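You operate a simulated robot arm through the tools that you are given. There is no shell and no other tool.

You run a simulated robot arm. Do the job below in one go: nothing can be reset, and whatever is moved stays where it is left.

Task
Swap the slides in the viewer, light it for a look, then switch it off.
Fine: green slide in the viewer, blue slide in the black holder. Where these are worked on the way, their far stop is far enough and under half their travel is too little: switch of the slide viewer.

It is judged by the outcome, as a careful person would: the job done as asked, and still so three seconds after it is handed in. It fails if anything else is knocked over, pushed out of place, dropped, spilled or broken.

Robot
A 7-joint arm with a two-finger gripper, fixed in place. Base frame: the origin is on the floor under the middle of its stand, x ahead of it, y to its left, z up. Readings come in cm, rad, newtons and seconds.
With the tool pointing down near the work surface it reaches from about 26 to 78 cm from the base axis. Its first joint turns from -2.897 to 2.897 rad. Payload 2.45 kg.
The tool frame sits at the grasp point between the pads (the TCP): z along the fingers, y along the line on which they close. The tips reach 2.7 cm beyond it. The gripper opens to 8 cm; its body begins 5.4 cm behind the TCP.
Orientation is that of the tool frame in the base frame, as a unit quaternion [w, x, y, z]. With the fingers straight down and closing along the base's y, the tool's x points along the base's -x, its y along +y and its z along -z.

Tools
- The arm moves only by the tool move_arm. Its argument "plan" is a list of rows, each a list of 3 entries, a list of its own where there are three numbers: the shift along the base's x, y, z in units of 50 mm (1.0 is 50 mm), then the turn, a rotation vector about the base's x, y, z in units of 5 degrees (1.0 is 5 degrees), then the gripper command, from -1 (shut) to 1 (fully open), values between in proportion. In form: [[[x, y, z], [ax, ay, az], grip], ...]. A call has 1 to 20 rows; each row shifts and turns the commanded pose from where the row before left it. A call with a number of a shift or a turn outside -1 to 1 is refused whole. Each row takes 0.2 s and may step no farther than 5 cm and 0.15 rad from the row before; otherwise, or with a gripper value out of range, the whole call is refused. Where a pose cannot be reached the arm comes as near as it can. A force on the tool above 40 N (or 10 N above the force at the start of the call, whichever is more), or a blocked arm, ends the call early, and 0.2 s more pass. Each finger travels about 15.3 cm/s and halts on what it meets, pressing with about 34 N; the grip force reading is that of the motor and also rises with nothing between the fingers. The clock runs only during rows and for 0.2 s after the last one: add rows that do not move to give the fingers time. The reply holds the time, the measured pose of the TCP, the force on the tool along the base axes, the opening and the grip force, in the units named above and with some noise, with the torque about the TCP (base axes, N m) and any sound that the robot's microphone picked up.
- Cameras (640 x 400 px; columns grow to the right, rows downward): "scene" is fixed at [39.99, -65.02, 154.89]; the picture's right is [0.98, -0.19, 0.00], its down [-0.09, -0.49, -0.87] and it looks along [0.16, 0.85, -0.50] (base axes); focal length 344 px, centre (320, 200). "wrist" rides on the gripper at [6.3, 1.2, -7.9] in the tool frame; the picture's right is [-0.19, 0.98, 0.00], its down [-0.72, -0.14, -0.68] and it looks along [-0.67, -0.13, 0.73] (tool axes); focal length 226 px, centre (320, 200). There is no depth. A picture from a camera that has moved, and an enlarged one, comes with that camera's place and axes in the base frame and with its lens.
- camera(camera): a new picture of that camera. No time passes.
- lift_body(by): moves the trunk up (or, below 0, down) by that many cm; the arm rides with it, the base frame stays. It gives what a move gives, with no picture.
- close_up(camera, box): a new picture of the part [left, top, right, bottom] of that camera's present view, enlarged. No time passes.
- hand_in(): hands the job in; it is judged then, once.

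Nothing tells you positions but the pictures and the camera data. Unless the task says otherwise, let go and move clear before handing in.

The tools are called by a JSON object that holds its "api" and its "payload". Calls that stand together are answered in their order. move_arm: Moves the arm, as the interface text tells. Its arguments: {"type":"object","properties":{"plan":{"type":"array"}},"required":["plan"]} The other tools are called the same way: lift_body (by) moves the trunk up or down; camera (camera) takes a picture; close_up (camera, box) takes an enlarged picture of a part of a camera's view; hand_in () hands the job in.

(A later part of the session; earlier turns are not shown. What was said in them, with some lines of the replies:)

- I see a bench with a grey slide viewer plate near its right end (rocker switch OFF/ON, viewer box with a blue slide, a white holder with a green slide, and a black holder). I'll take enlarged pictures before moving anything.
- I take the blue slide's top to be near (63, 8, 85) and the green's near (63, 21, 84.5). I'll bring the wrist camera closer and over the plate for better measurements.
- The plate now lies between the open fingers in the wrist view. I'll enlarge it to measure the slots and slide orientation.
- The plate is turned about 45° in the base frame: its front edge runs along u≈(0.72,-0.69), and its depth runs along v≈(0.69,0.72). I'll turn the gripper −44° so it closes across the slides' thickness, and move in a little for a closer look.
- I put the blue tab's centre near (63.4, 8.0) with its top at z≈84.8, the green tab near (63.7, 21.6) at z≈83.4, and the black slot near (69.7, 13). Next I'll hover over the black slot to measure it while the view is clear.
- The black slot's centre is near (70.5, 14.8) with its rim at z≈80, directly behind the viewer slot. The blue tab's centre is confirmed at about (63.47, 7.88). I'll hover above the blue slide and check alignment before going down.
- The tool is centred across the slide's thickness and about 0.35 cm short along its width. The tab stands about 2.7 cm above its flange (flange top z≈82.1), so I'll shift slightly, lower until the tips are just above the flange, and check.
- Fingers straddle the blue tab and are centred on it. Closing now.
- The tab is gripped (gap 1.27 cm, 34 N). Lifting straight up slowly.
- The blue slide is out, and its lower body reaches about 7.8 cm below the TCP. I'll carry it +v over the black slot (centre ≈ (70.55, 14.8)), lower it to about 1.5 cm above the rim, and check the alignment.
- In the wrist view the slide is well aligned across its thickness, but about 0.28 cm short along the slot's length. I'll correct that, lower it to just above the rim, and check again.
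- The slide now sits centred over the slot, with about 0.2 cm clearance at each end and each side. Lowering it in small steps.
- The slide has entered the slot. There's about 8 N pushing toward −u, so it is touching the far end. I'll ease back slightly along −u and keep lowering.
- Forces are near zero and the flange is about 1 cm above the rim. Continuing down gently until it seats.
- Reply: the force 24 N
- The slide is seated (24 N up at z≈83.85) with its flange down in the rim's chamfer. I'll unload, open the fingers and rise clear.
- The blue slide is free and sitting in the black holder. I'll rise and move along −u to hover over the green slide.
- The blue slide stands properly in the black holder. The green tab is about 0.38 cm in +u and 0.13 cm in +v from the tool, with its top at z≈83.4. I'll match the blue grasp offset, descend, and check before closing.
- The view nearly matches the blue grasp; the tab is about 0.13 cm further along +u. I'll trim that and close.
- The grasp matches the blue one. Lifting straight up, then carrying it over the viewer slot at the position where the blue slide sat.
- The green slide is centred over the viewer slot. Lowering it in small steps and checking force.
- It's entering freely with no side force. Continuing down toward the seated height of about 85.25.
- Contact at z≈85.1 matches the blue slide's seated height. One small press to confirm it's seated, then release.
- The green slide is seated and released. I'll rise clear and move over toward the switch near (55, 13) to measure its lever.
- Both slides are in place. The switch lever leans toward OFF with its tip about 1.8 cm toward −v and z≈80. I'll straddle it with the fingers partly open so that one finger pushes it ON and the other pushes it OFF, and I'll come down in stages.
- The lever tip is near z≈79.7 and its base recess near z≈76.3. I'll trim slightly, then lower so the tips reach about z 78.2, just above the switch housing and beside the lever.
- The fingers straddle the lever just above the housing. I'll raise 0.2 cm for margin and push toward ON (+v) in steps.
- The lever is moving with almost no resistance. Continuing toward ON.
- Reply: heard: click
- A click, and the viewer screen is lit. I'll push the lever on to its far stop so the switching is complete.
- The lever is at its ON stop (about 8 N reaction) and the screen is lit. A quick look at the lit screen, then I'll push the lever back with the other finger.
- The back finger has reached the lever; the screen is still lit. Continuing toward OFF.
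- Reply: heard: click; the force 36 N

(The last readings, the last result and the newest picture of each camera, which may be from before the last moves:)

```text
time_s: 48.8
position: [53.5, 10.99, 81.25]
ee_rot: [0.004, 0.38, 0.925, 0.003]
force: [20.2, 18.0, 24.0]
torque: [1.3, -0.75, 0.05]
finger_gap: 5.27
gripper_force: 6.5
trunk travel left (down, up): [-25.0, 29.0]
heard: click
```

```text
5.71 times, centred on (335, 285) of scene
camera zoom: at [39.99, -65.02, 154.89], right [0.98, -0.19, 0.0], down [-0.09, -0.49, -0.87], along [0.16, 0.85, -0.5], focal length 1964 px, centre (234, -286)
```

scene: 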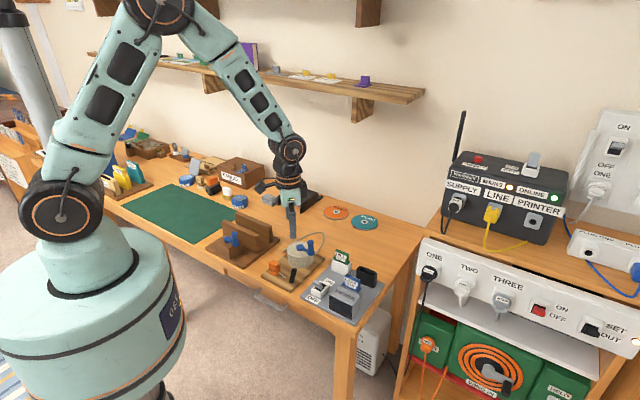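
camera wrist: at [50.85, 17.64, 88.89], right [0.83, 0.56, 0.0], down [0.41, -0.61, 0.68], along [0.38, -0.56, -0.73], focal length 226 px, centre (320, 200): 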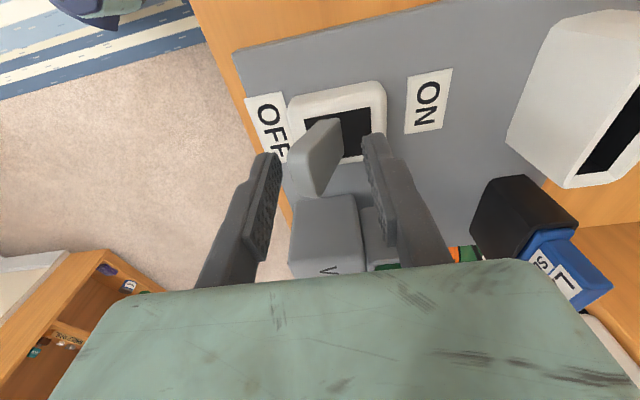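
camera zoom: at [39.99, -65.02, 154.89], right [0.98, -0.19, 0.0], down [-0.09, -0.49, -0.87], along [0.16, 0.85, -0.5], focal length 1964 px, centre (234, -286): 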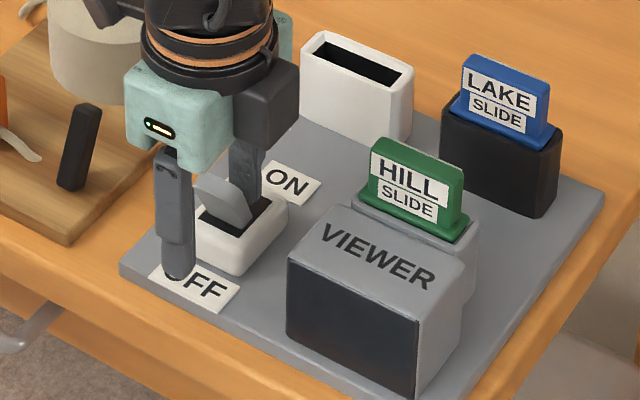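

A click, the screen is dark, and the lever is at its OFF stop. Backing the finger off the lever, then rising clear.

{"api": "move_arm", "payload": {"plan": [[[0.0703, 0.0711, 0], [0, 0, 0], 0.1], [[0.0703, 0.0711, 0], [0, 0, 0], 0.1], [[0, 0, 0], [0, 0, 0], 0.1]]}}

{"api": "close_up", "payload": {"camera": "wrist", "box": [230, 80, 410, 220]}}

```text
time_s: 49.6
position: [53.7, 11.51, 80.87]
ee_rot: [-0.001, 0.381, 0.925, -0.001]
force: [9.7, 4.1, 8.5]
torque: [0.28, -0.4, -0.12]
finger_gap: 4.68
gripper_force: 2.4
trunk travel left (down, up): [-25.0, 29.0]
```

```text
2.86 times, centred on (320, 150) of wrist
camera zoom: at [50.0, 16.72, 88.96], right [0.83, 0.56, 0.0], down [0.41, -0.61, 0.68], along [0.38, -0.56, -0.73], focal length 646 px, centre (320, 343)
```

zoom: 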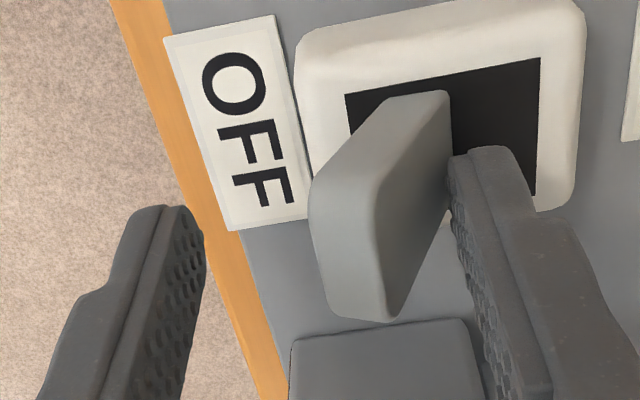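

Still lightly loaded against the lever; backing off a little more.

{"api": "move_arm", "payload": {"plan": [[[0.06, 0.06, 0], [0, 0, 0], 0.1], [[0.05, 0.05, 0], [0, 0, 0], 0.1], [[0, 0, 0], [0, 0, 0], 0.1]]}}

{"api": "close_up", "payload": {"camera": "wrist", "box": [230, 80, 410, 220]}}

```text
time_s: 50.4
position: [54.29, 12.02, 80.85]
ee_rot: [-0.001, 0.38, 0.925, 0.0]
force: [0.1, 0.4, 0.0]
torque: [-0.03, 0.0, 0.01]
finger_gap: 4.4
gripper_force: 0.0
trunk travel left (down, up): [-25.0, 29.0]
```

```text
2.86 times, centred on (320, 150) of wrist
camera zoom: at [50.56, 17.39, 89.0], right [0.83, 0.56, 0.0], down [0.41, -0.61, 0.68], along [0.38, -0.56, -0.73], focal length 646 px, centre (320, 343)
```

zoom: 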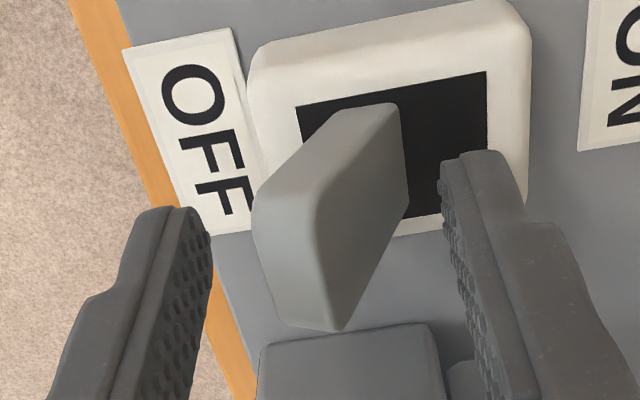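

Both fingers are clear of the lever, which stays at OFF. Rising straight up and moving well clear for a final check.

{"api": "move_arm", "payload": {"plan": [[[0, 0, 0.2], [0, 0, 0], 0.1], [[0, 0, 0.4], [0, 0, 0], 0.1], [[0, 0, 0.6], [0, 0, 0], 0.1], [[0, 0, 0.8], [0, 0, 0], 0.1], [[0, 0, 0.8], [0, 0, 0], 0.1], [[0, 0, 0.8], [0, 0, 0], 0.1], [[-0.4, 0, 0.6], [0, 0, 0], 0.1], [[-0.4, 0, 0.6], [0, 0, 0], 0.1], [[0, 0, 0], [0, 0, 0], 0.1]]}}

{"api": "camera", "payload": {"camera": "scene"}}

{"api": "close_up", "payload": {"camera": "scene", "box": [290, 230, 400, 330]}}

{"api": "camera", "payload": {"camera": "wrist"}}

```text
time_s: 52.4
position: [50.41, 12.01, 104.83]
ee_rot: [-0.001, 0.382, 0.924, 0.0]
force: [0.9, -0.5, 0.0]
torque: [0.02, 0.02, 0.01]
finger_gap: 4.42
gripper_force: 0.0
trunk travel left (down, up): [-25.0, 29.0]
```

```text
taken
```

scene: 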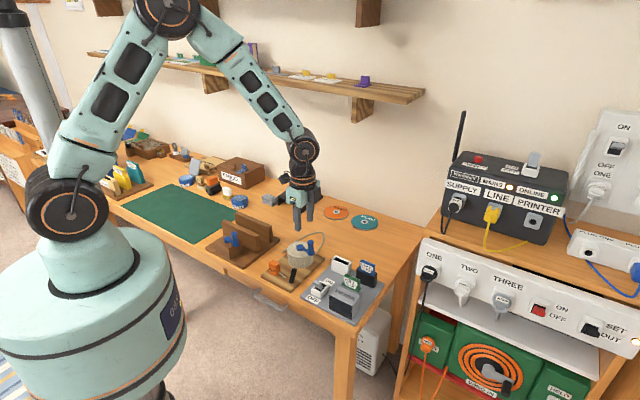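

```text
4.00 times, centred on (345, 280) of scene
camera zoom: at [39.99, -65.02, 154.89], right [0.98, -0.19, 0.0], down [-0.09, -0.49, -0.87], along [0.16, 0.85, -0.5], focal length 1375 px, centre (220, -120)
```

zoom: 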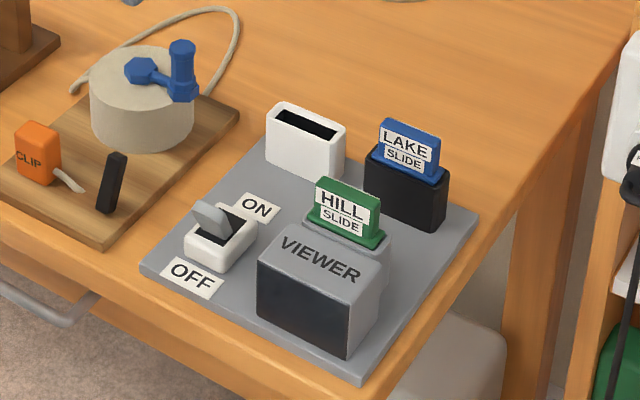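

```text
taken
camera wrist: at [46.73, 17.28, 113.02], right [0.83, 0.56, 0.0], down [0.41, -0.61, 0.68], along [0.38, -0.56, -0.73], focal length 226 px, centre (320, 200)
```

wrist: 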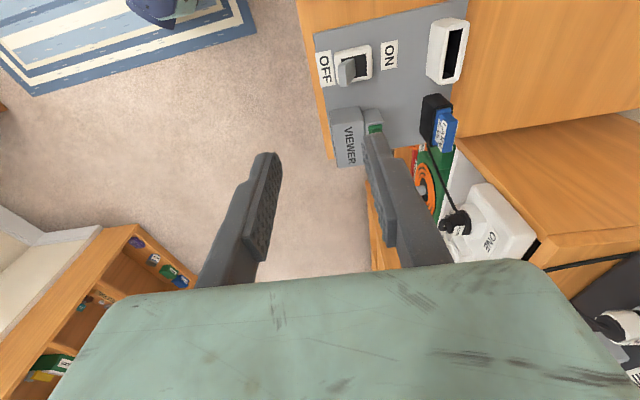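

The green slide is seated in the viewer, the blue slide is in the black holder, the screen is dark with the switch at OFF, and nothing else has moved. The arm is clear, so I'm handing in.

{"api": "hand_in", "payload": {}}

```text
The job is handed in.
```

The slides are swapped and the viewer is off again. The green slide is in the viewer and the blue slide is in the black holder.

- **Slides:** both are fully seated. The white holder the green slide came from is now empty.
- **Switch:** I pushed it to its ON stop and the screen lit. I then pushed it back to its OFF stop and the screen went dark.
- **Surroundings:** nothing else was knocked over or pushed out of place in the final pictures. The gripper had let go and the arm was clear when I handed in.

The lit screen showed only as plain white in the camera picture, so I saw that it was on but not the slide's image.
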